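You operate a simulated robot arm through the tools that you are given. There is no shell and no other tool.

You run a simulated robot arm. Do the job below in one go: nothing can be reset, and whatever is moved stays where it is left.

TASK
Stir the lime putty smooth, rinse the trowel and cover the bucket.
Fine: stir with the trowel, rinse in the wash bucket; the cover sits home on the grey bucket, the trowel where it lay. Set down upright: round trowel.

The check looks at the end state, three seconds after you hand in, the way a careful person would. Anything else that was tipped, shoved, dropped, spilled or broken makes it a failure. A push-on lid holds only when it is set on centred and level and pressed home; a screw cap is set on level and turned clockwise until tight.

THE ROBOT
A 7-joint arm with a three-finger gripper, fixed in place. Base frame: the origin is on the floor under the middle of its stand, x ahead of it, y to its left, z up; the work surface is at about z = 74. Lengths are in cm, angles in degrees, forces in N, time in s.
It reaches about 134.2 cm from its shoulder. Its first joint turns from -166.0 to 166.0 degrees. Payload 2.69 kg.
The tool frame sits at the grasp point between the pads (the TCP): z along the fingers, y along the line on which they close. The tips reach 3 cm beyond it. The gripper opens to 12.8 cm; its body begins 11.7 cm behind the TCP.
Orientation is that of the tool frame in the base frame, as a unit quaternion [w, x, y, z]. With the fingers straight down and closing along the base's y, the tool's x points along the base's -x, its y along +y and its z along -z.

THE INTERFACE
- The arm moves only by the tool servo_tool. Its argument "moves" is a list of rows, each an object of numbers (a shift or turn left out is 0, a gripper value left out holds the last): "dx", "dy", "dz": the shift along the tool's x, y, z in units of 150 mm (1.0 is 150 mm); "rx", "ry", "rz": the turn, a rotation vector about the tool's x, y, z in units of 90 degrees (1.0 is 90 degrees); "gripper": the finger opening in cm, from 0 to 12.8. In form: [{"dx": .., "dy": .., "dz": .., "rx": .., "ry": .., "rz": .., "gripper": ..}, ...]. A call has 1 to 20 rows; each row is the pose to reach, as a shift and turn from the pose commanded when the call began, along the tool's axes at that moment. A call with a number of a shift or a turn outside -1 to 1 is refused whole. Each row takes 0.2 s and may step no farther than 5 cm and 8.6 degrees from the row before; otherwise, or with a gripper value out of range, the whole call is refused. A pose out of reach is approached as far as the arm can. The call stops where the force on the tool passes 40 N (or 10 N more than at its start, if that is more) or the arm is blocked; 0.2 s more then pass. Each finger travels about 12.7 cm/s and halts on what it meets, pressing with about 22 N; the grip force reading is that of the motor and also rises with nothing between the fingers. The clock runs only during rows and for 0.2 s after the last one: add rows that repeat a pose to give the fingers time. It gives the time, the measured TCP pose, the force on the tool (base axes), the opening and the grip force at its end, in the units of the frame above (readings bear some noise), with the torque about the TCP (base axes, N m) and any sound that the robot's microphone picked up, and new pictures: "views" is both (left out), scene, wrist or none.
- Cameras (640 x 400 px; columns grow to the right, rows downward): "scene" is fixed at [40.03, 49.94, 138.83]; the picture's right is [-0.93, -0.38, 0.00], its down [-0.21, 0.51, -0.84] and it looks along [0.32, -0.77, -0.55] (base axes); focal length 308 px, centre (320, 200). "wrist" rides on the gripper at [5.8, 5.4, -13.1] in the tool frame; the picture's right is [-0.68, 0.74, 0.00], its down [-0.62, -0.57, -0.55] and it looks along [-0.40, -0.37, 0.84] (tool axes); focal length 234 px, centre (320, 200). There is no depth. A picture from a camera that has moved, and an enlarged one, comes with that camera's place and axes in the base frame and with its lens.
- move_column(by): moves the trunk up (or, below 0, down) by that many cm; the arm rides with it, the base frame stays. It gives what a move gives, with no picture.
- zoom(camera, box): a new picture of the part [left, top, right, bottom] of that camera's present view, enlarged. It takes no simulated time.
- job_done(): hands the job in; it is judged then, once.

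Places have to be worked out from the pictures, the camera data and where the tool is seen. Open the gripper and draw the arm clear of the work before you hand the job in, unless the task says otherwise.

The tools are called after ">>>" as a command line: name --argument value ..., lists and objects as JSON in quotes. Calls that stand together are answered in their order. servo_tool: Moves the arm, as the interface text tells. Its arguments: {"type":"object","properties":{"moves":{"type":"array","items":{"type":"object","properties":{"dx":{"type":"number"},"dy":{"type":"number"},"dz":{"type":"number"},"rx":{"type":"number"},"ry":{"type":"number"},"rz":{"type":"number"},"gripper":{"type":"number"}}}},"views":{"type":"string","enum":["both","scene","wrist","none"]}},"required":["moves"]} The other tools are called the same way: move_column (by) moves the trunk up or down; zoom (camera, box) takes an enlarged picture of a part of a camera's view; job_done () hands the job in.

At the start:

```text
t: 0.0
position: [56.86, -0.5, 118.84]
orientation: [0.0, -0.001, 1.0, 0.0]
force: [1.0, 0.4, -0.8]
ft_torque: [0.02, -0.01, 0.02]
width: 12.82
gripper_force: 0.0
trunk travel left (down, up): [-15.0, 20.0]
```

scene: 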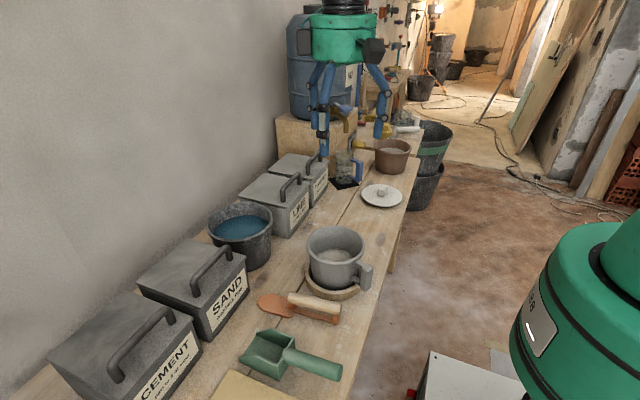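
wrist: 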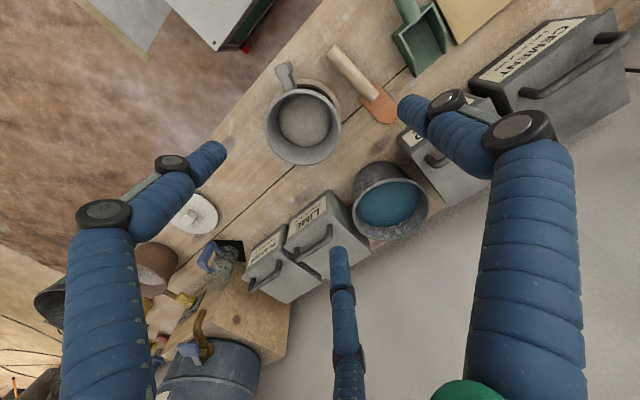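

I see a grey bucket with putty, a trowel next to it, a wash bucket with water and a white lid on the far side. I'll zoom in to look closely at each before moving.

>>> zoom --camera "scene" --box '[200, 200, 400, 325]'

>>> zoom --camera "scene" --box '[300, 100, 460, 220]'

>>> zoom --camera "wrist" --box '[240, 30, 440, 155]'

>>> zoom --camera "wrist" --box '[120, 140, 320, 265]'

```text
3.20 times, centred on (300, 262) of scene
camera zoom: at [40.03, 49.94, 138.83], right [-0.93, -0.38, 0.0], down [-0.21, 0.51, -0.84], along [0.32, -0.77, -0.55], focal length 986 px, centre (384, 0)
```

zoom: 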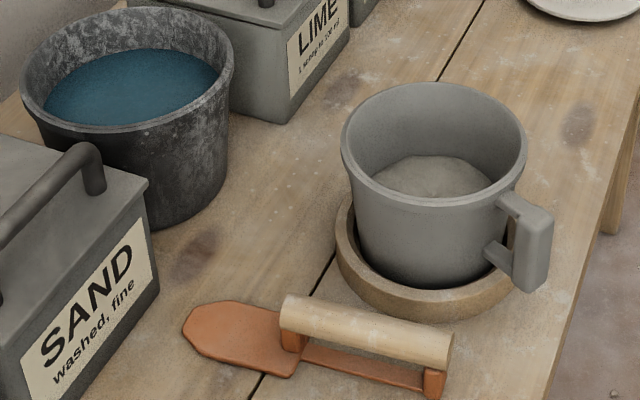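

```text
3.33 times, centred on (380, 160) of scene
camera zoom: at [40.03, 49.94, 138.83], right [-0.93, -0.38, 0.0], down [-0.21, 0.51, -0.84], along [0.32, -0.77, -0.55], focal length 1027 px, centre (120, 333)
```

zoom: 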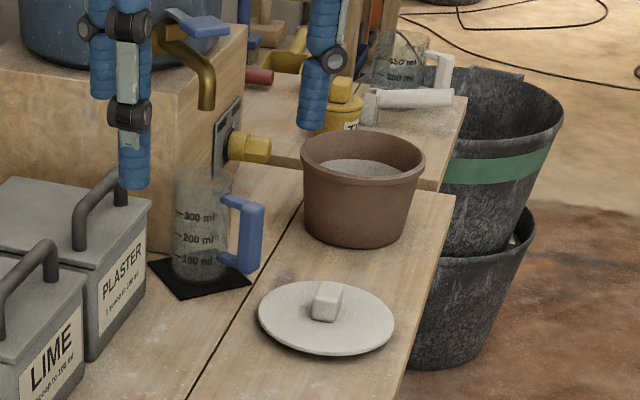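

```text
3.20 times, centred on (340, 92) of wrist
camera zoom: at [50.97, 4.91, 131.78], right [0.68, 0.74, 0.0], down [0.62, -0.57, 0.55], along [0.4, -0.37, -0.84], focal length 749 px, centre (256, 544)
```

zoom: 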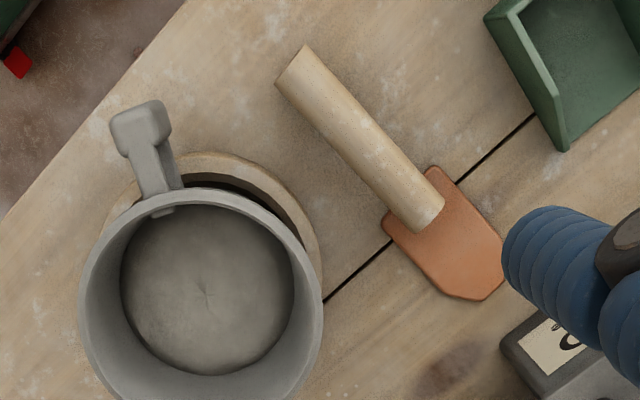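

```text
3.20 times, centred on (220, 202) of wrist
camera zoom: at [50.97, 4.91, 131.78], right [0.68, 0.74, 0.0], down [0.62, -0.57, 0.55], along [0.4, -0.37, -0.84], focal length 749 px, centre (640, 192)
```

zoom: 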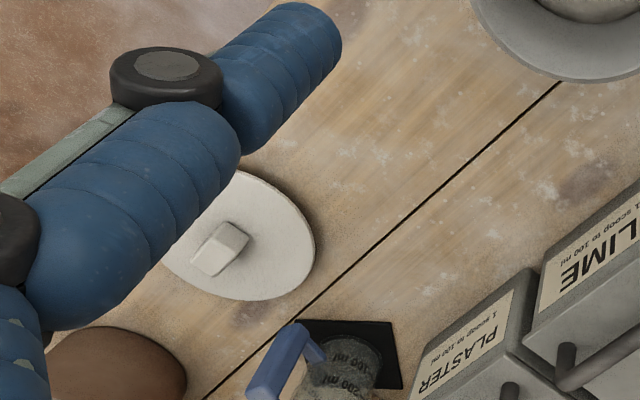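

The trowel handle runs roughly along x from about (53.4, 6.3) to (65.2, 7.5) at z≈78.3, with the blade toward +x. The grey bucket rim centre is near (58.4, -6.2, 86), the lid is at (56, -51.5), and the wash bucket is near (84, -3). I'll move above the handle, partly close the gripper, and look again.

>>> servo_tool --moves '[{"dx": -0.02, "dy": 0.08, "dz": 0.16, "rz": -0.012, "gripper": 10}, {"dx": -0.04, "dy": 0.16, "dz": 0.33, "rz": -0.024, "gripper": 7}, {"dx": -0.06, "dy": 0.25, "dz": 0.5, "rz": -0.036, "gripper": 7}, {"dx": -0.08, "dy": 0.33, "dz": 0.67, "rz": -0.048, "gripper": 7}, {"dx": -0.1, "dy": 0.41, "dz": 0.84, "rz": -0.06, "gripper": 7}, {"dx": -0.12, "dy": 0.49, "dz": 1.0, "rz": -0.072, "gripper": 7}, {"dx": -0.12, "dy": 0.49, "dz": 1.0, "rz": -0.072, "gripper": 7}]'

```text
t: 1.6
position: [58.83, 6.87, 103.61]
orientation: [0.0, -0.056, 0.998, 0.0]
force: [0.6, 0.0, -1.2]
ft_torque: [-0.01, 0.08, -0.02]
width: 6.99
gripper_force: 0.0
trunk travel left (down, up): [-15.0, 20.0]
camera wrist: at [52.25, 11.64, 116.65], right [0.59, 0.81, 0.0], down [0.68, -0.49, 0.55], along [0.44, -0.32, -0.84], focal length 234 px, centre (320, 200)
```

scene: 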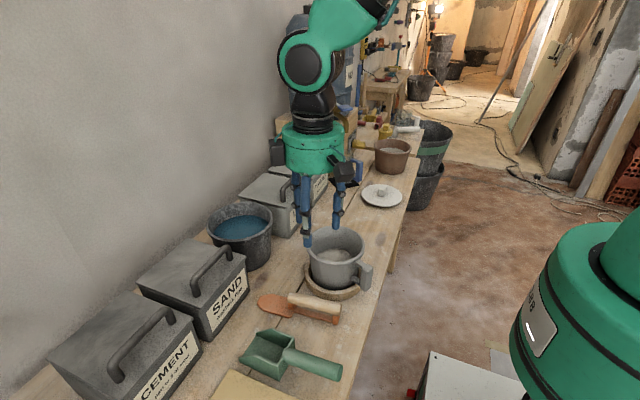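
wrist: 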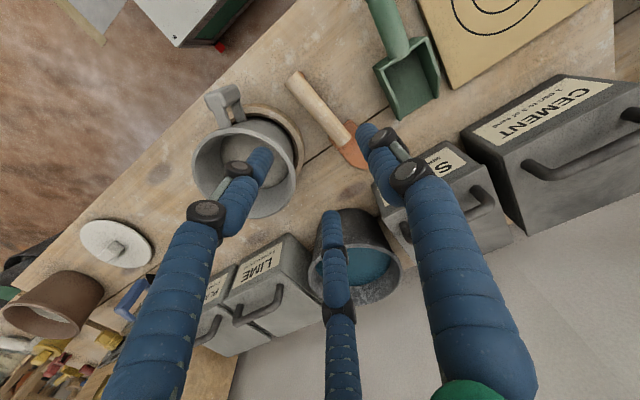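

The tool is at (58.8, 6.9, 103.6), aligned to about 6.4°. I'll zoom on the trowel and the buckets for more accurate positions.

>>> zoom --camera "wrist" --box '[270, 60, 390, 180]'

>>> zoom --camera "wrist" --box '[170, 70, 330, 230]'

>>> zoom --camera "scene" --box '[250, 280, 350, 340]'

>>> zoom --camera "scene" --box '[180, 150, 320, 290]'

```text
3.33 times, centred on (330, 120) of wrist
camera zoom: at [52.25, 11.64, 116.65], right [0.59, 0.81, 0.0], down [0.68, -0.49, 0.55], along [0.44, -0.32, -0.84], focal length 781 px, centre (287, 467)
```

zoom: 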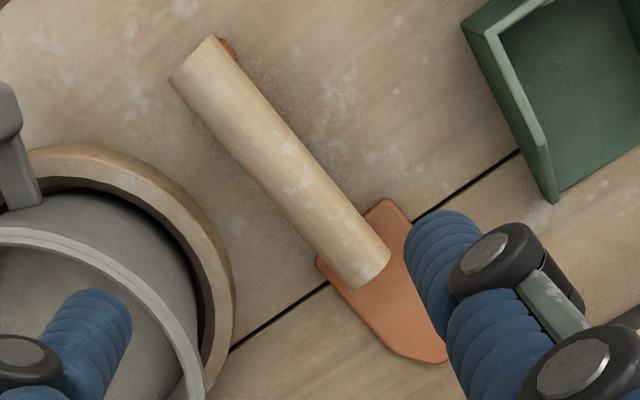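

```text
2.50 times, centred on (250, 150) of wrist
camera zoom: at [52.25, 11.64, 116.65], right [0.59, 0.81, 0.0], down [0.68, -0.49, 0.55], along [0.44, -0.32, -0.84], focal length 585 px, centre (495, 325)
```

zoom: 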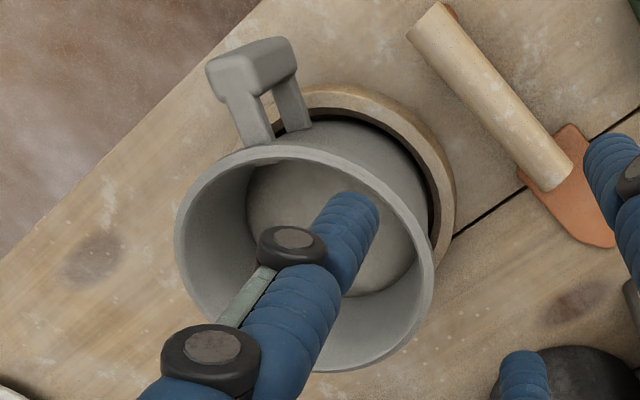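

```text
6.40 times, centred on (300, 310) of scene
camera zoom: at [40.03, 49.94, 138.83], right [-0.93, -0.38, 0.0], down [-0.21, 0.51, -0.84], along [0.32, -0.77, -0.55], focal length 1972 px, centre (448, -504)
```

zoom: 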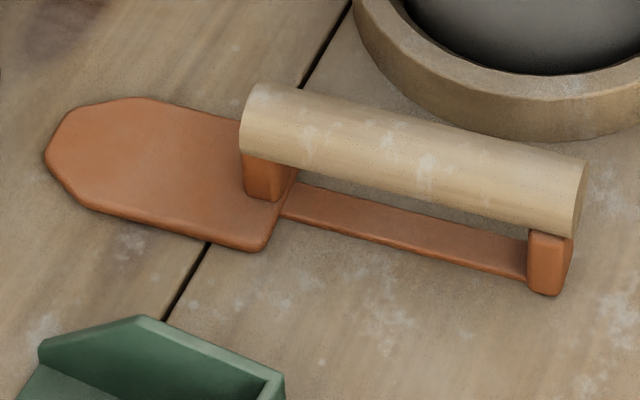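

```text
2.86 times, centred on (250, 220) of scene
camera zoom: at [40.03, 49.94, 138.83], right [-0.93, -0.38, 0.0], down [-0.21, 0.51, -0.84], along [0.32, -0.77, -0.55], focal length 880 px, centre (520, 143)
```

zoom: 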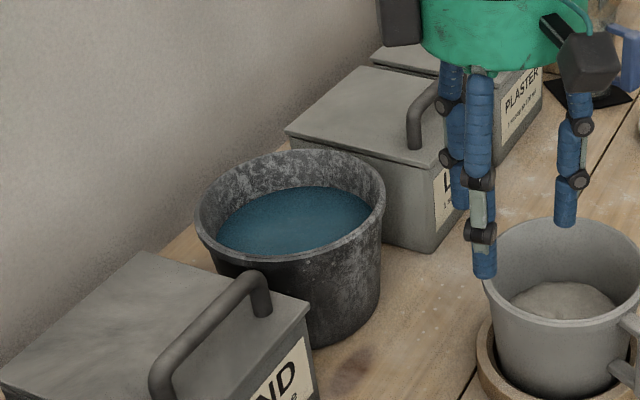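

The handle is about 2.9 cm in diameter, centred on (59.2, 6.75, 78.1) with yaw 6.5°. The fingers close radially (one on +y, two on −y), so I'll offset the TCP slightly in −y and come down in stages.

>>> servo_tool --moves '[{"dx": 0.02, "dy": -0.02, "dz": 0.2, "gripper": 7}, {"dx": 0.04, "dy": -0.04, "dz": 0.4, "gripper": 7}, {"dx": 0.06, "dy": -0.06, "dz": 0.6, "gripper": 7}, {"dx": 0.07, "dy": -0.067, "dz": 0.8, "gripper": 7}, {"dx": 0.07, "dy": -0.067, "dz": 1.0, "gripper": 7}, {"dx": 0.07, "dy": -0.067, "dz": 1.0, "gripper": 7}]'

```text
t: 3.0
position: [57.93, 5.6, 88.93]
orientation: [0.001, -0.056, 0.998, 0.0]
force: [-0.9, 0.0, -1.1]
ft_torque: [0.02, 0.01, -0.02]
width: 6.99
gripper_force: 0.0
trunk travel left (down, up): [-15.0, 20.0]
camera wrist: at [51.4, 10.41, 101.82], right [0.59, 0.81, 0.0], down [0.68, -0.49, 0.55], along [0.44, -0.32, -0.84], focal length 234 px, centre (320, 200)
```

scene: 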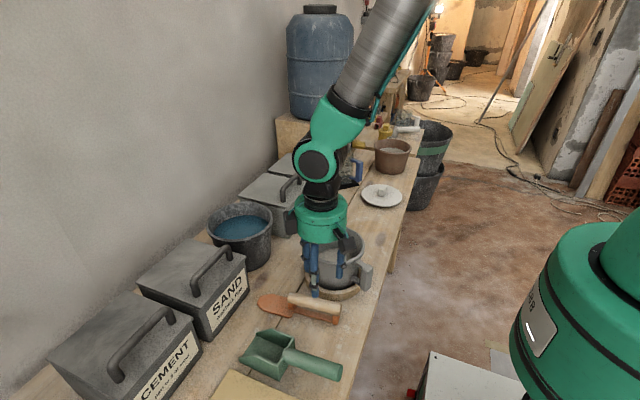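
wrist: 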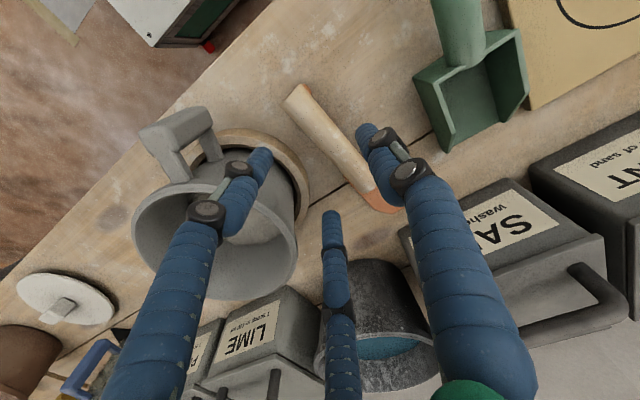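

The wrist view shows the handle between the single finger and the pair. I'll descend to about z=81 and check before the last stretch.

>>> servo_tool --moves '[{"dy": 0.005, "dz": 0.15, "gripper": 7}, {"dy": 0.01, "dz": 0.3, "gripper": 7}, {"dy": 0.01, "dz": 0.42, "gripper": 7}, {"dy": 0.01, "dz": 0.53, "gripper": 7}, {"dy": 0.01, "dz": 0.53, "gripper": 7}]'

>>> zoom --camera "scene" --box '[240, 200, 380, 340]'

>>> zoom --camera "wrist" --box '[240, 60, 440, 240]'

```text
t: 4.2
position: [57.73, 5.79, 81.07]
orientation: [0.0, -0.056, 0.998, 0.0]
force: [0.0, -0.3, 0.5]
ft_torque: [-0.02, 0.0, 0.03]
width: 7.02
gripper_force: 0.0
trunk travel left (down, up): [-15.0, 20.0]
camera wrist: at [51.26, 10.5, 93.94], right [0.59, 0.81, 0.0], down [0.68, -0.49, 0.55], along [0.44, -0.32, -0.84], focal length 234 px, centre (320, 200)
```

scene: 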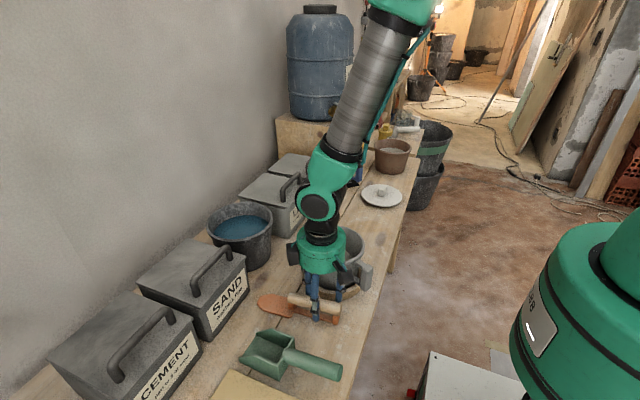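
wrist: 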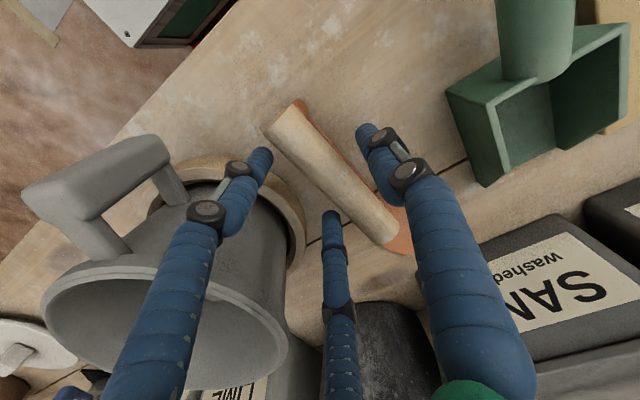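

```text
2.86 times, centred on (310, 270) of scene
camera zoom: at [40.03, 49.94, 138.83], right [-0.93, -0.38, 0.0], down [-0.21, 0.51, -0.84], along [0.32, -0.77, -0.55], focal length 880 px, centre (349, 0)
```

zoom: 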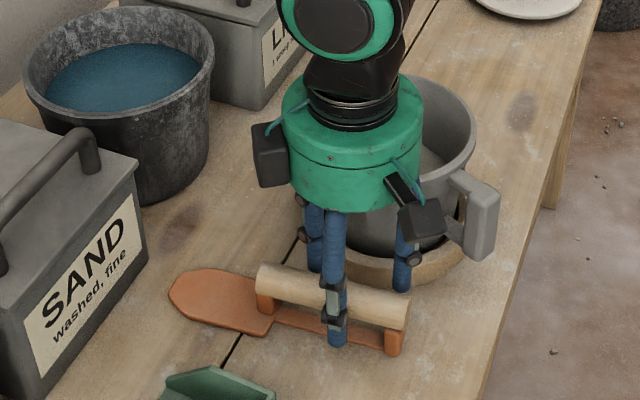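

```text
2.22 times, centred on (340, 150) of wrist
camera zoom: at [51.26, 10.5, 93.94], right [0.59, 0.81, 0.0], down [0.68, -0.49, 0.55], along [0.44, -0.32, -0.84], focal length 520 px, centre (276, 311)
```

zoom: 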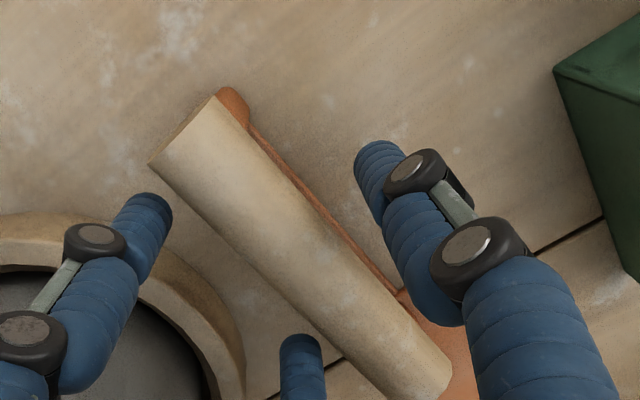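

The handle position matches my estimate and the fingers straddle it. I'll go down to z≈78.5 and close gently to 5.2 to see how contact develops.

>>> servo_tool --moves '[{"dz": 0.06, "gripper": 7}, {"dz": 0.12, "gripper": 7}, {"dz": 0.168, "gripper": 7}, {"dz": 0.168, "gripper": 6}, {"dz": 0.168, "gripper": 5.2}, {"dz": 0.168, "gripper": 5.2}]'

>>> zoom --camera "wrist" --box '[240, 60, 440, 240]'

>>> zoom --camera "scene" --box '[250, 260, 360, 340]'

```text
t: 5.6
position: [57.8, 5.85, 78.42]
orientation: [0.0, -0.057, 0.998, -0.001]
force: [-0.1, -0.1, -0.4]
ft_torque: [0.0, -0.03, -0.02]
width: 5.18
gripper_force: 0.0
trunk travel left (down, up): [-15.0, 20.0]
camera wrist: at [51.17, 10.54, 91.33], right [0.59, 0.81, 0.0], down [0.68, -0.49, 0.55], along [0.44, -0.32, -0.84], focal length 234 px, centre (320, 200)
```

scene: 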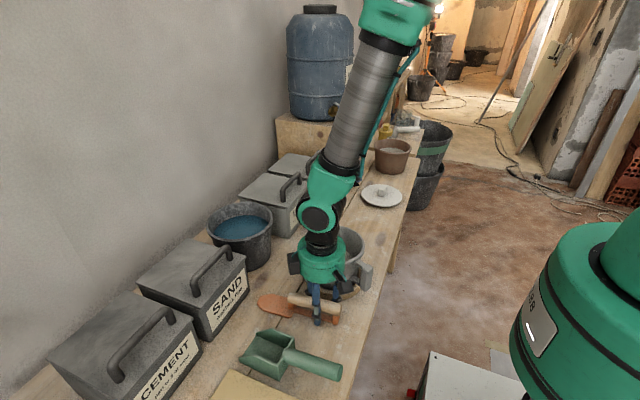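
wrist: 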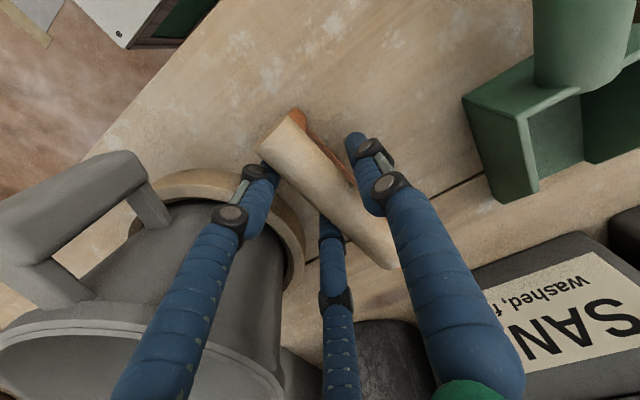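

```text
2.22 times, centred on (340, 150) of wrist
camera zoom: at [51.17, 10.54, 91.33], right [0.59, 0.81, 0.0], down [0.68, -0.49, 0.55], along [0.44, -0.32, -0.84], focal length 520 px, centre (276, 311)
```

zoom: 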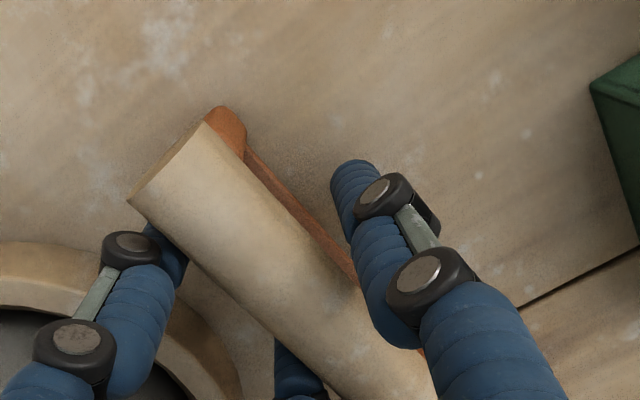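

```text
5.00 times, centred on (305, 300) of scene
camera zoom: at [40.03, 49.94, 138.83], right [-0.93, -0.38, 0.0], down [-0.21, 0.51, -0.84], along [0.32, -0.77, -0.55], focal length 1540 px, centre (395, -300)
```

zoom: 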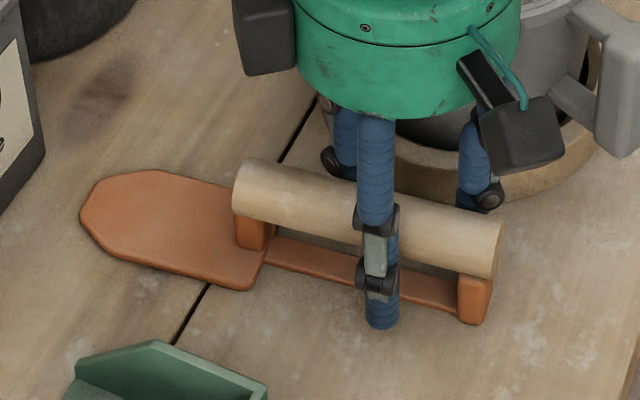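

Contact is close on both sides. I'll close the rest of the way and hold for a moment.

>>> servo_tool --moves '[{"gripper": 4.6}, {"gripper": 4.0}, {"gripper": 3.0}, {"gripper": 2.0}, {"gripper": 2.0}]'

>>> zoom --camera "scene" --box '[250, 260, 360, 340]'

>>> zoom --camera "wrist" --box '[240, 60, 440, 240]'

```text
t: 6.8
position: [57.75, 5.89, 78.41]
orientation: [0.0, -0.055, 0.998, 0.0]
force: [0.9, 2.4, 2.9]
ft_torque: [0.12, 0.04, -0.02]
width: 4.1
gripper_force: 21.9
trunk travel left (down, up): [-15.0, 20.0]
camera wrist: at [51.18, 10.55, 91.34], right [0.59, 0.81, 0.0], down [0.68, -0.49, 0.55], along [0.44, -0.32, -0.84], focal length 234 px, centre (320, 200)
```

scene: 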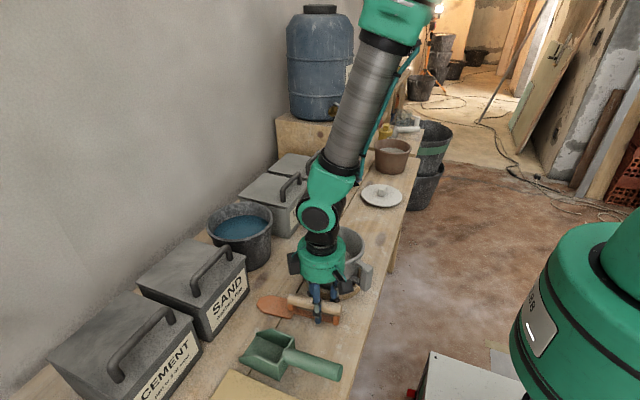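
wrist: 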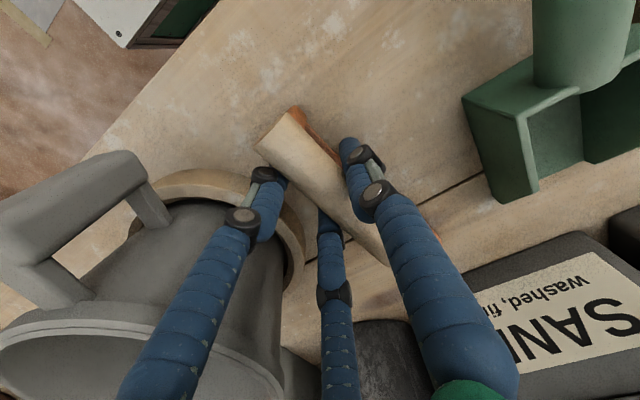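

```text
5.00 times, centred on (305, 300) of scene
camera zoom: at [40.03, 49.94, 138.83], right [-0.93, -0.38, 0.0], down [-0.21, 0.51, -0.84], along [0.32, -0.77, -0.55], focal length 1540 px, centre (395, -300)
```

zoom: 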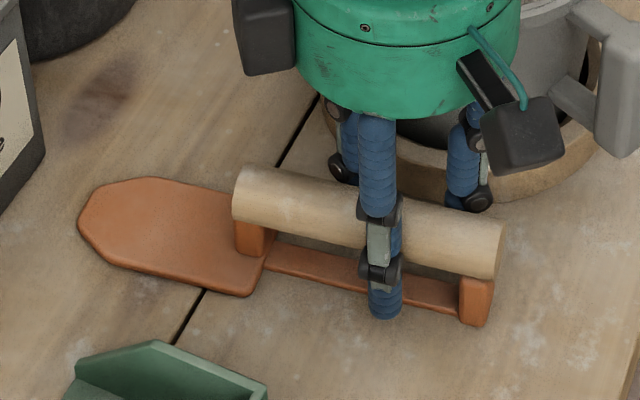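

```text
2.22 times, centred on (340, 150) of wrist
camera zoom: at [51.18, 10.55, 91.34], right [0.59, 0.81, 0.0], down [0.68, -0.49, 0.55], along [0.44, -0.32, -0.84], focal length 520 px, centre (276, 311)
```

zoom: 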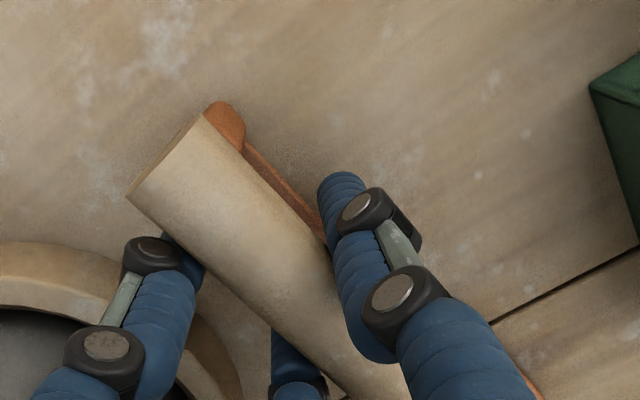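

The trowel is gripped (width 4.1, 22 N), with the release reference at TCP (57.75, 5.89, 78.41). I'll lift it slowly and check for slip.

>>> servo_tool --moves '[{"dz": -0.05, "gripper": 2}, {"dz": -0.12, "gripper": 2}, {"dz": -0.25, "gripper": 2}, {"dz": -0.4, "gripper": 2}, {"dz": -0.55, "gripper": 2}, {"dz": -0.7, "gripper": 2}, {"dz": -0.85, "gripper": 2}, {"dz": -1.0, "gripper": 2}, {"dz": -1.0, "gripper": 2}]'

>>> zoom --camera "scene" --box '[220, 160, 380, 320]'

```text
t: 8.8
position: [57.75, 5.73, 93.45]
orientation: [0.0, -0.055, 0.998, 0.001]
force: [0.5, 0.9, -2.1]
ft_torque: [-0.03, 0.09, -0.02]
width: 4.07
gripper_force: 22.6
trunk travel left (down, up): [-15.0, 20.0]
camera wrist: at [51.2, 10.45, 106.41], right [0.59, 0.81, 0.0], down [0.68, -0.49, 0.55], along [0.44, -0.32, -0.84], focal length 234 px, centre (320, 200)
```

scene: 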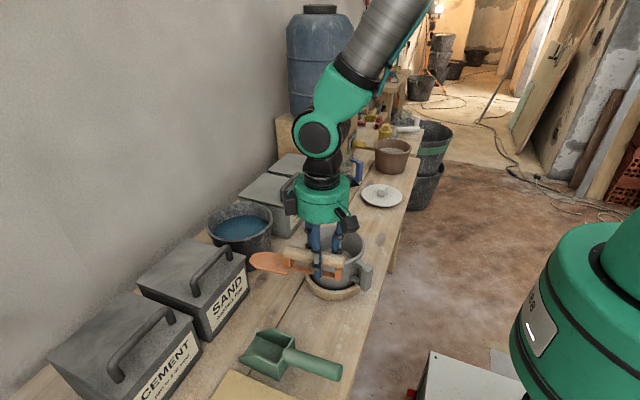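
wrist: 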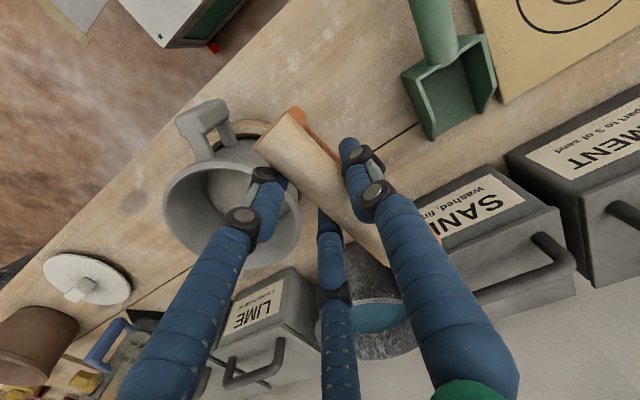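

```text
2.50 times, centred on (300, 240) of scene
camera zoom: at [40.03, 49.94, 138.83], right [-0.93, -0.38, 0.0], down [-0.21, 0.51, -0.84], along [0.32, -0.77, -0.55], focal length 770 px, centre (370, 100)
```

zoom: 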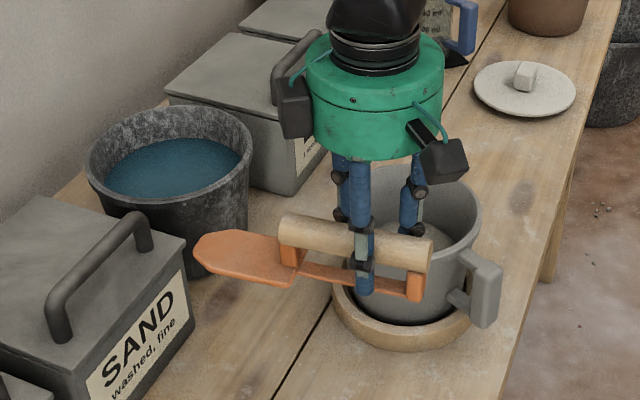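

The trowel is held firmly and level. I'll lift another 10 cm and yaw the tool so the blade swings toward −y, clear above the boxes.

>>> servo_tool --moves '[{"dz": -0.2}, {"dz": -0.4}, {"dz": -0.6}, {"dz": -0.7, "rz": 0.08}, {"dz": -0.7, "rz": 0.17}, {"dz": -0.7, "rz": 0.26}, {"dz": -0.7, "rz": 0.35}, {"dz": -0.7, "rz": 0.44}, {"dz": -0.7, "rz": 0.53}, {"dz": -0.7, "rz": 0.62}, {"dz": -0.7, "rz": 0.71}, {"dz": -0.7, "rz": 0.8}, {"dz": -0.7, "rz": 0.89}, {"dz": -0.7, "rz": 0.98}, {"dz": -0.7, "rz": 0.98}]'

```text
t: 12.0
position: [57.89, 5.87, 103.68]
orientation: [0.0, 0.655, 0.756, 0.0]
force: [-0.4, -1.4, -1.5]
ft_torque: [0.11, 0.01, -0.01]
width: 4.06
gripper_force: 22.4
trunk travel left (down, up): [-15.0, 20.0]
camera wrist: at [62.19, 12.5, 116.78], right [0.82, -0.57, 0.0], down [-0.47, -0.69, 0.55], along [-0.31, -0.45, -0.84], focal length 234 px, centre (320, 200)
```

scene: 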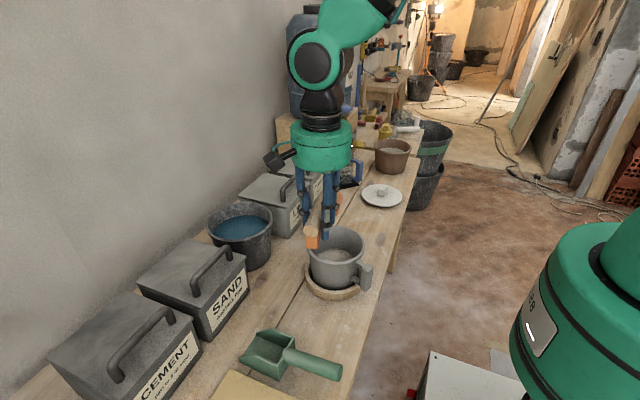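
wrist: 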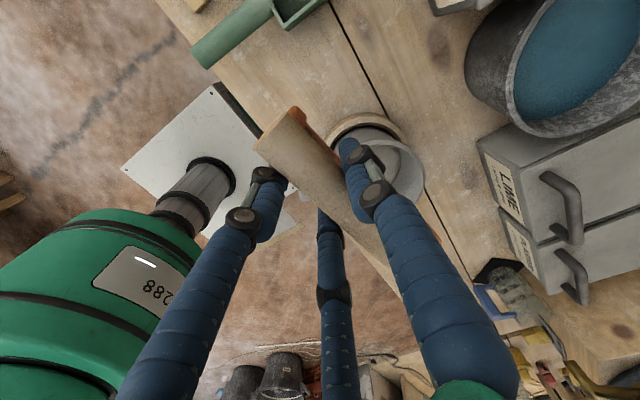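

The yaw tracked well and the blade now points toward −y. I'll raise slightly and start tilting the blade down (rotation about tool y), 40° first, to check the arm can follow.

>>> servo_tool --moves '[{"dz": -0.15}, {"dz": -0.3, "ry": 0.08}, {"dz": -0.3, "ry": 0.16}, {"dz": -0.3, "ry": 0.24}, {"dz": -0.3, "ry": 0.32}, {"dz": -0.3, "ry": 0.4}, {"dz": -0.3, "ry": 0.45}, {"dz": -0.3, "ry": 0.45}]'

```text
t: 13.8
position: [57.73, 5.91, 108.21]
orientation: [-0.262, 0.614, 0.709, 0.227]
force: [0.6, -0.1, -2.0]
ft_torque: [0.12, 0.05, 0.02]
width: 4.04
gripper_force: 22.0
trunk travel left (down, up): [-15.0, 20.0]
camera wrist: at [63.55, 2.66, 121.96], right [0.8, -0.4, -0.44], down [-0.44, -0.9, 0.02], along [-0.4, 0.18, -0.9], focal length 234 px, centre (320, 200)
```

scene: 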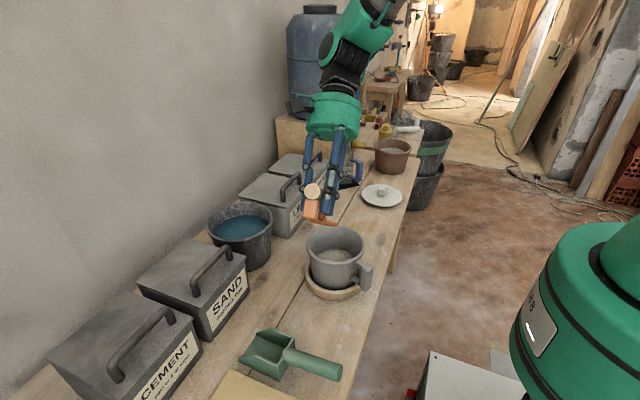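
wrist: 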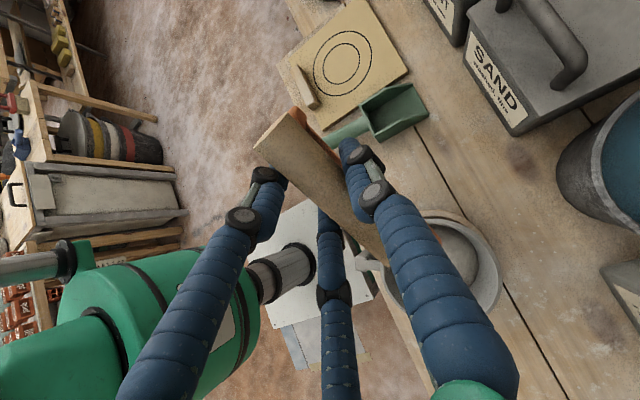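

The arm follows at 40° with the blade pointing down toward −y. I'll tilt 30° more to reach about 70°.

>>> servo_tool --moves '[{"ry": 0.08}, {"ry": 0.16}, {"ry": 0.24}, {"ry": 0.32}, {"ry": 0.33}, {"ry": 0.33}]'

>>> zoom --camera "scene" --box '[230, 120, 420, 310]'

```text
t: 15.2
position: [57.78, 5.97, 108.4]
orientation: [-0.434, 0.536, 0.619, 0.376]
force: [0.1, -0.8, -1.7]
ft_torque: [0.0, 0.0, -0.02]
width: 4.07
gripper_force: 21.8
trunk travel left (down, up): [-15.0, 20.0]
camera wrist: at [64.47, -3.57, 118.16], right [0.76, -0.12, -0.64], down [-0.46, -0.8, -0.39], along [-0.46, 0.59, -0.66], focal length 234 px, centre (320, 200)
```

scene: 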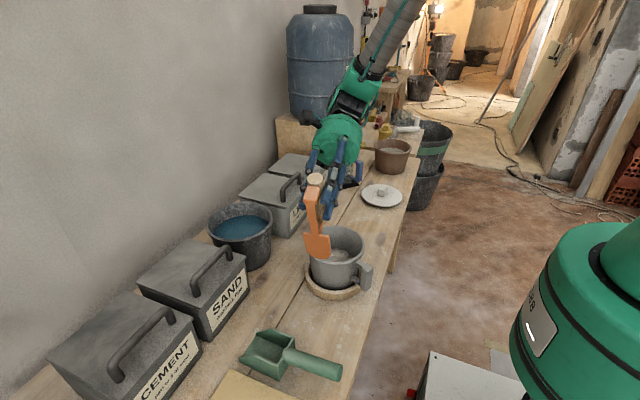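
wrist: 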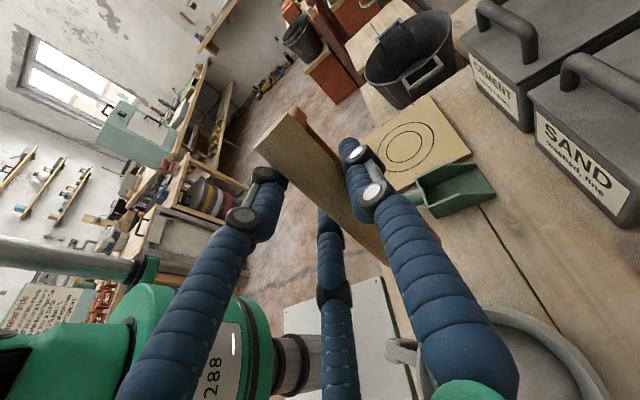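

```text
2.11 times, centred on (325, 215) of scene
camera zoom: at [40.03, 49.94, 138.83], right [-0.93, -0.38, 0.0], down [-0.21, 0.51, -0.84], along [0.32, -0.77, -0.55], focal length 648 px, centre (310, 168)
```

zoom: 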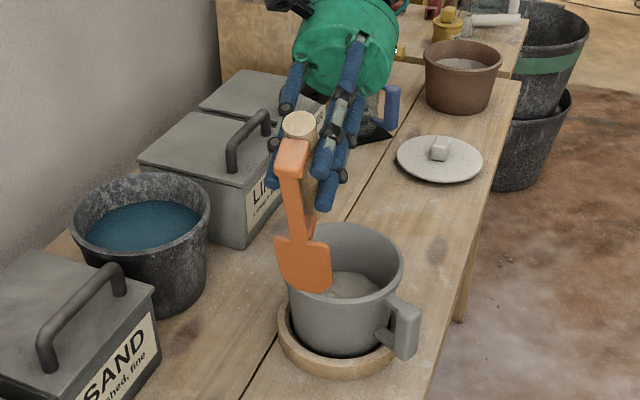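

The blade hangs down just +y of the grey bucket, and the tip estimate (58.8, 4.4, 91.6) matches the picture. I'll zoom in on the bucket to refine its centre before moving in.

>>> zoom --camera "scene" --box '[290, 210, 390, 310]'

>>> zoom --camera "scene" --box '[190, 180, 320, 290]'

```text
4.00 times, centred on (340, 260) of scene
camera zoom: at [40.03, 49.94, 138.83], right [-0.93, -0.38, 0.0], down [-0.21, 0.51, -0.84], along [0.32, -0.77, -0.55], focal length 1232 px, centre (240, -40)
```

zoom: 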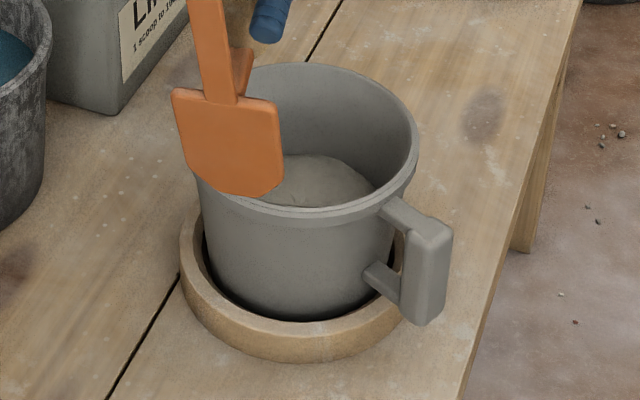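

```text
3.64 times, centred on (255, 235) of scene
camera zoom: at [40.03, 49.94, 138.83], right [-0.93, -0.38, 0.0], down [-0.21, 0.51, -0.84], along [0.32, -0.77, -0.55], focal length 1120 px, centre (556, 73)
```

zoom: 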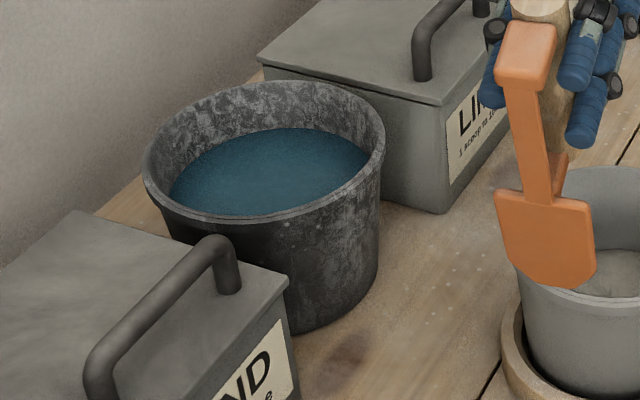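

Grey bucket centre is about (58.4, −6.0), rim z≈86.2, inner radius ≈6.7, with the putty surface near z≈80. I'll shift the trowel so its tip is above the bucket at about (58.4, −6.8), still above the rim.

>>> servo_tool --moves '[{"dx": -0.05, "dy": -0.027, "dz": -0.138}, {"dx": -0.1, "dy": -0.053, "dz": -0.277}, {"dx": -0.15, "dy": -0.08, "dz": -0.415}, {"dx": -0.2, "dy": -0.106, "dz": -0.554}, {"dx": -0.25, "dy": -0.133, "dz": -0.692}, {"dx": -0.25, "dy": -0.133, "dz": -0.692}]'

>>> zoom --camera "scene" --box '[270, 170, 400, 300]'

```text
t: 16.6
position: [57.42, -5.16, 108.34]
orientation: [-0.435, 0.535, 0.618, 0.377]
force: [-0.1, -0.6, -2.8]
ft_torque: [0.03, 0.04, 0.01]
width: 4.06
gripper_force: 22.2
trunk travel left (down, up): [-15.0, 20.0]
camera wrist: at [64.09, -14.65, 118.07], right [0.76, -0.12, -0.64], down [-0.46, -0.8, -0.39], along [-0.46, 0.59, -0.66], focal length 234 px, centre (320, 200)
```

scene: 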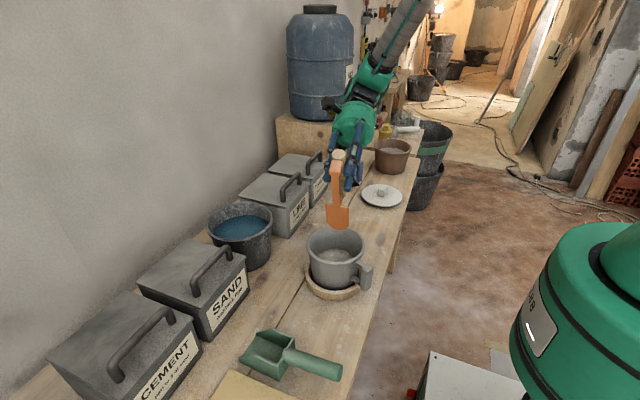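
wrist: 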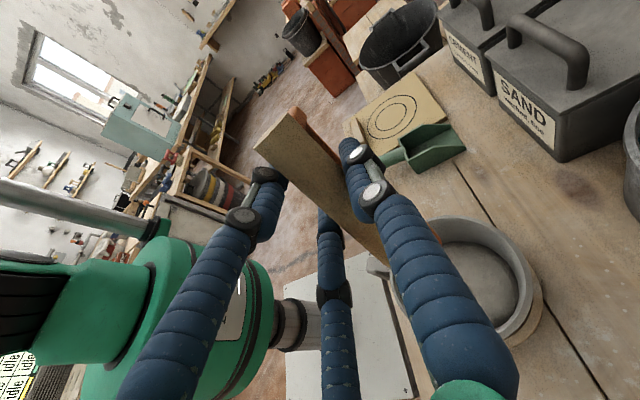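

```text
3.08 times, centred on (335, 235) of scene
camera zoom: at [40.03, 49.94, 138.83], right [-0.93, -0.38, 0.0], down [-0.21, 0.51, -0.84], along [0.32, -0.77, -0.55], focal length 948 px, centre (274, 92)
```

zoom: 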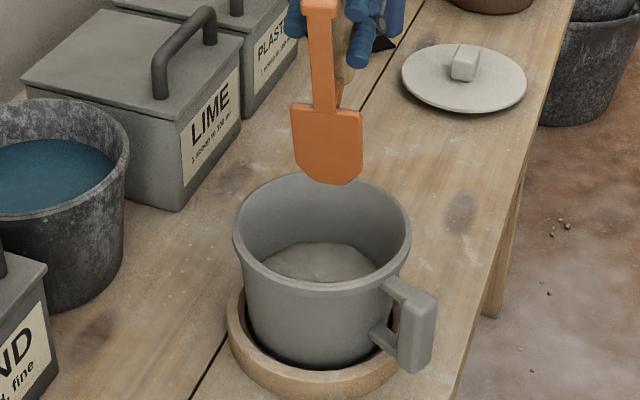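

The tip is centred above the bucket, and the pictures match my estimate within a few mm. I'll lower straight down until the tip is just above the putty, then look.

>>> servo_tool --moves '[{"dx": -0.12, "dz": 0.044}, {"dx": -0.25, "dz": 0.091}, {"dx": -0.38, "dz": 0.138}, {"dx": -0.5, "dz": 0.182}, {"dx": -0.6, "dz": 0.218}, {"dx": -0.6, "dz": 0.218}]'

>>> zoom --camera "scene" --box '[270, 170, 400, 300]'

>>> zoom --camera "wrist" --box '[320, 180, 640, 400]'

```text
t: 18.0
position: [57.6, -5.35, 98.73]
orientation: [-0.435, 0.535, 0.619, 0.375]
force: [-0.2, -0.3, -3.0]
ft_torque: [0.01, -0.02, 0.05]
width: 4.06
gripper_force: 21.5
trunk travel left (down, up): [-15.0, 20.0]
camera wrist: at [64.23, -14.82, 108.5], right [0.76, -0.12, -0.64], down [-0.46, -0.8, -0.39], along [-0.46, 0.59, -0.66], focal length 234 px, centre (320, 200)
```

scene: 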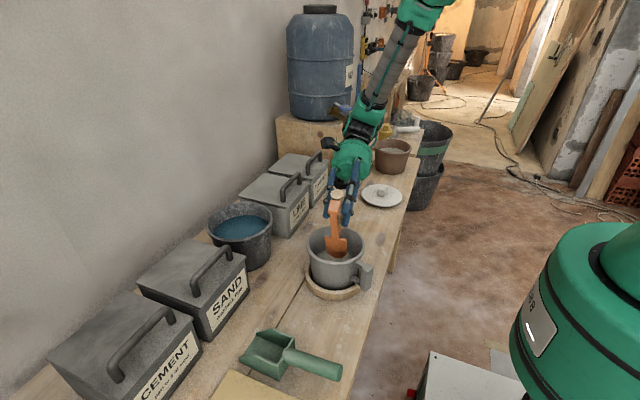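
wrist: 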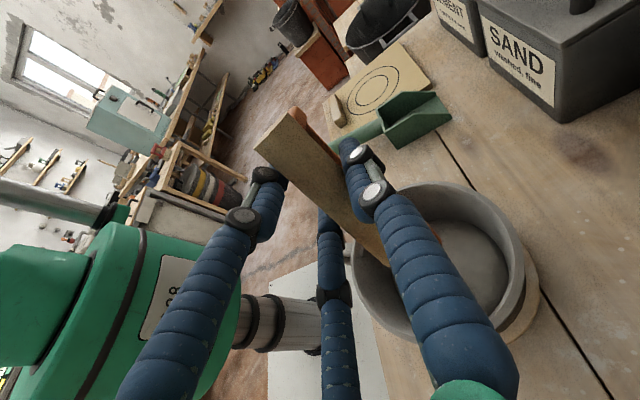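

```text
3.08 times, centred on (335, 235) of scene
camera zoom: at [40.03, 49.94, 138.83], right [-0.93, -0.38, 0.0], down [-0.21, 0.51, -0.84], along [0.32, -0.77, -0.55], focal length 948 px, centre (274, 92)
```

zoom: 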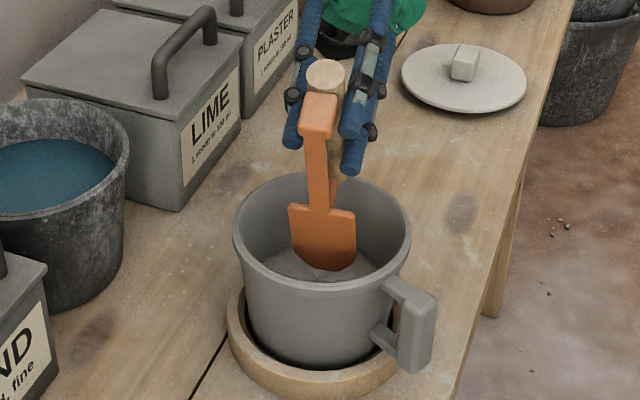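

```text
1.82 times, centred on (480, 290) of wrist
camera zoom: at [64.23, -14.82, 108.5], right [0.76, -0.12, -0.64], down [-0.46, -0.8, -0.39], along [-0.46, 0.59, -0.66], focal length 426 px, centre (29, 36)
```

zoom: 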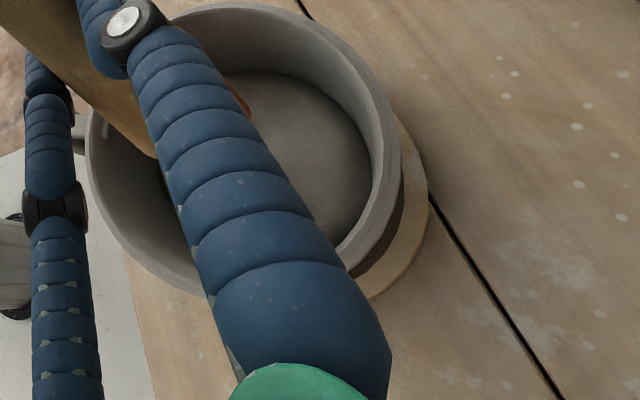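

The tip hangs centred just above the putty, clear of the walls. I'll lower another 4.6 cm into the putty, watching the force.

>>> servo_tool --moves '[{"dx": -0.06, "dz": 0.022}, {"dx": -0.12, "dz": 0.044}, {"dx": -0.18, "dz": 0.065}, {"dx": -0.24, "dz": 0.087}, {"dx": -0.285, "dz": 0.103}, {"dx": -0.285, "dz": 0.103}]' --views "scene"

>>> zoom --camera "scene" --box '[270, 170, 400, 300]'

```text
t: 19.4
position: [57.47, -5.3, 94.13]
orientation: [-0.435, 0.535, 0.619, 0.376]
force: [-0.1, 1.1, -2.0]
ft_torque: [-0.01, 0.04, 0.0]
width: 4.05
gripper_force: 22.0
trunk travel left (down, up): [-15.0, 20.0]
```

scene: 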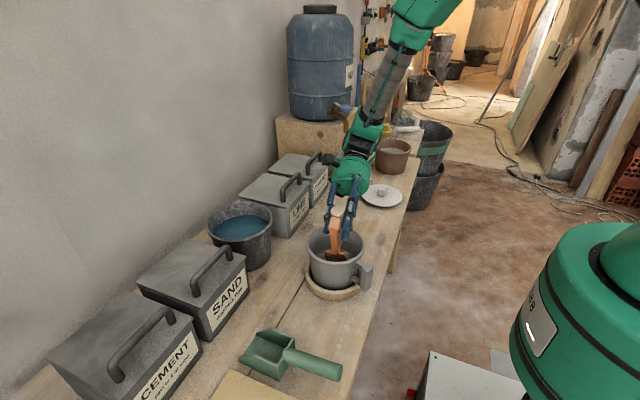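

```text
3.08 times, centred on (335, 235) of scene
camera zoom: at [40.03, 49.94, 138.83], right [-0.93, -0.38, 0.0], down [-0.21, 0.51, -0.84], along [0.32, -0.77, -0.55], focal length 948 px, centre (274, 92)
```

zoom: 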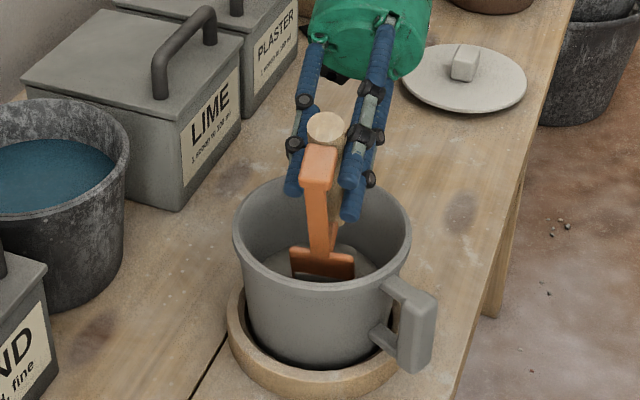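

The blade is in the putty with negligible force. I'll make a first gentle stirring loop and check the force.

>>> servo_tool --moves '[{"dx": -0.005, "dy": 0.1, "dz": -0.0137}, {"dx": 0.025, "dy": 0.083, "dz": 0.069}, {"dx": 0.04, "dy": 0.017, "dz": 0.112}, {"dx": 0.032, "dy": -0.059, "dz": 0.088}, {"dx": 0.005, "dy": -0.1, "dz": 0.0137}, {"dx": -0.025, "dy": -0.083, "dz": -0.069}, {"dx": -0.04, "dy": -0.017, "dz": -0.112}, {"dx": -0.032, "dy": 0.059, "dz": -0.088}, {"dx": -0.005, "dy": 0.1, "dz": -0.0137}]' --views "scene"

>>> zoom --camera "scene" --box '[270, 170, 400, 300]'

```text
t: 21.4
position: [58.92, -5.46, 94.19]
orientation: [-0.435, 0.535, 0.619, 0.376]
force: [0.6, 0.4, -1.9]
ft_torque: [0.04, 0.01, 0.01]
width: 4.06
gripper_force: 21.3
trunk travel left (down, up): [-15.0, 20.0]
```

scene: 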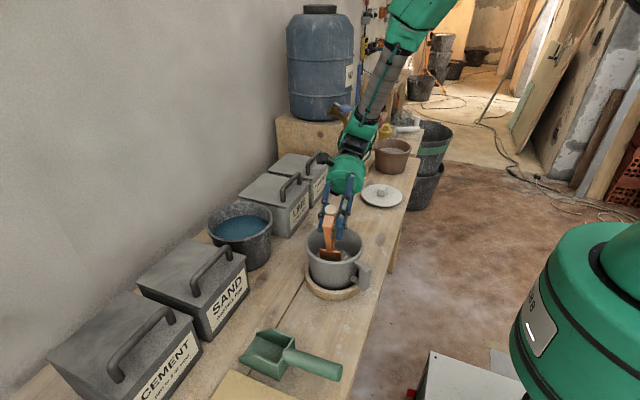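

```text
3.08 times, centred on (335, 235) of scene
camera zoom: at [40.03, 49.94, 138.83], right [-0.93, -0.38, 0.0], down [-0.21, 0.51, -0.84], along [0.32, -0.77, -0.55], focal length 948 px, centre (274, 92)
```

zoom: 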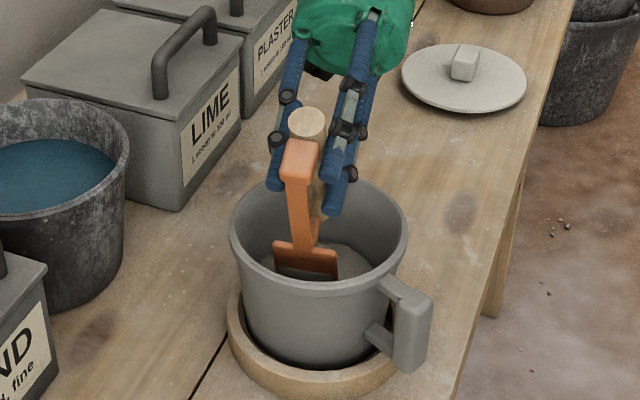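

The putty loop ran with low force, but the bucket seems to have crept a few millimetres within its wooden ring, perhaps from the tip brushing the bottom. I'll raise the tip 0.7 cm, continue with two more loops, and compare.

>>> servo_tool --moves '[{"dx": 0.044, "dy": 0.0, "dz": -0.0159}, {"dx": 0.074, "dy": -0.017, "dz": 0.067}, {"dx": 0.089, "dy": -0.083, "dz": 0.11}, {"dx": 0.081, "dy": -0.159, "dz": 0.086}, {"dx": 0.054, "dy": -0.2, "dz": 0.0115}, {"dx": 0.024, "dy": -0.183, "dz": -0.071}, {"dx": 0.009, "dy": -0.117, "dz": -0.114}, {"dx": 0.017, "dy": -0.041, "dz": -0.09}, {"dx": 0.044, "dy": 0.0, "dz": -0.0159}, {"dx": 0.074, "dy": -0.017, "dz": 0.067}, {"dx": 0.089, "dy": -0.083, "dz": 0.11}, {"dx": 0.081, "dy": -0.159, "dz": 0.086}, {"dx": 0.054, "dy": -0.2, "dz": 0.0115}, {"dx": 0.024, "dy": -0.183, "dz": -0.071}, {"dx": 0.009, "dy": -0.117, "dz": -0.114}, {"dx": 0.017, "dy": -0.041, "dz": -0.09}, {"dx": 0.044, "dy": 0.0, "dz": -0.0159}, {"dx": 0.049, "dy": -0.1, "dz": -0.0022}]' --views "scene"

>>> zoom --camera "scene" --box '[270, 170, 400, 300]'

>>> zoom --camera "wrist" --box '[320, 180, 640, 400]'

```text
t: 25.2
position: [57.48, -5.3, 94.95]
orientation: [-0.436, 0.535, 0.619, 0.376]
force: [-0.4, -0.2, -2.7]
ft_torque: [0.0, 0.05, 0.03]
width: 4.06
gripper_force: 22.5
trunk travel left (down, up): [-15.0, 20.0]
```

scene: 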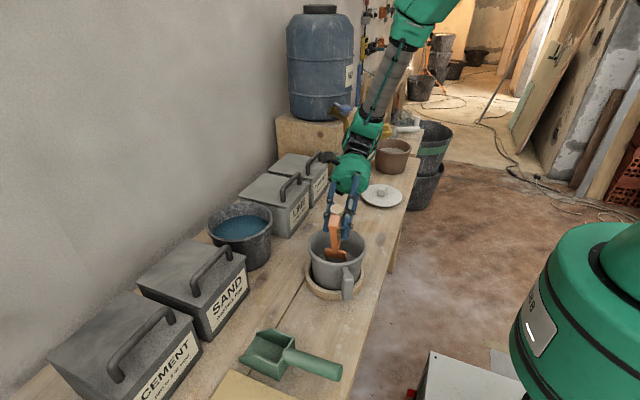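

```text
3.08 times, centred on (335, 235) of scene
camera zoom: at [40.03, 49.94, 138.83], right [-0.93, -0.38, 0.0], down [-0.21, 0.51, -0.84], along [0.32, -0.77, -0.55], focal length 948 px, centre (274, 92)
```

zoom: 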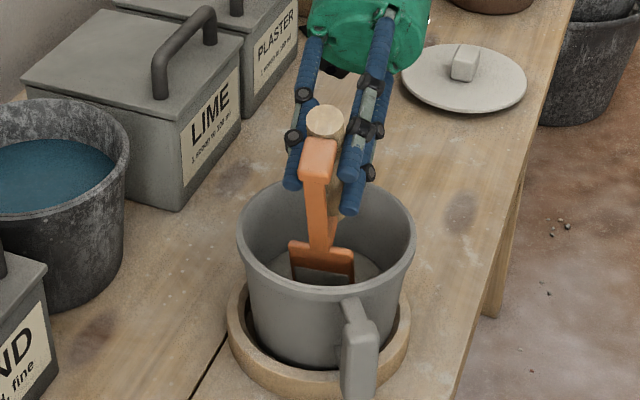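

```text
1.82 times, centred on (480, 290) of wrist
camera zoom: at [64.12, -14.71, 104.67], right [0.76, -0.12, -0.64], down [-0.46, -0.8, -0.39], along [-0.46, 0.59, -0.66], focal length 426 px, centre (29, 36)
```

zoom: 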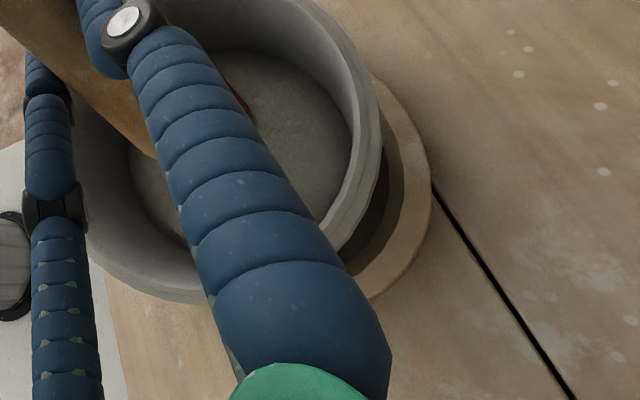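

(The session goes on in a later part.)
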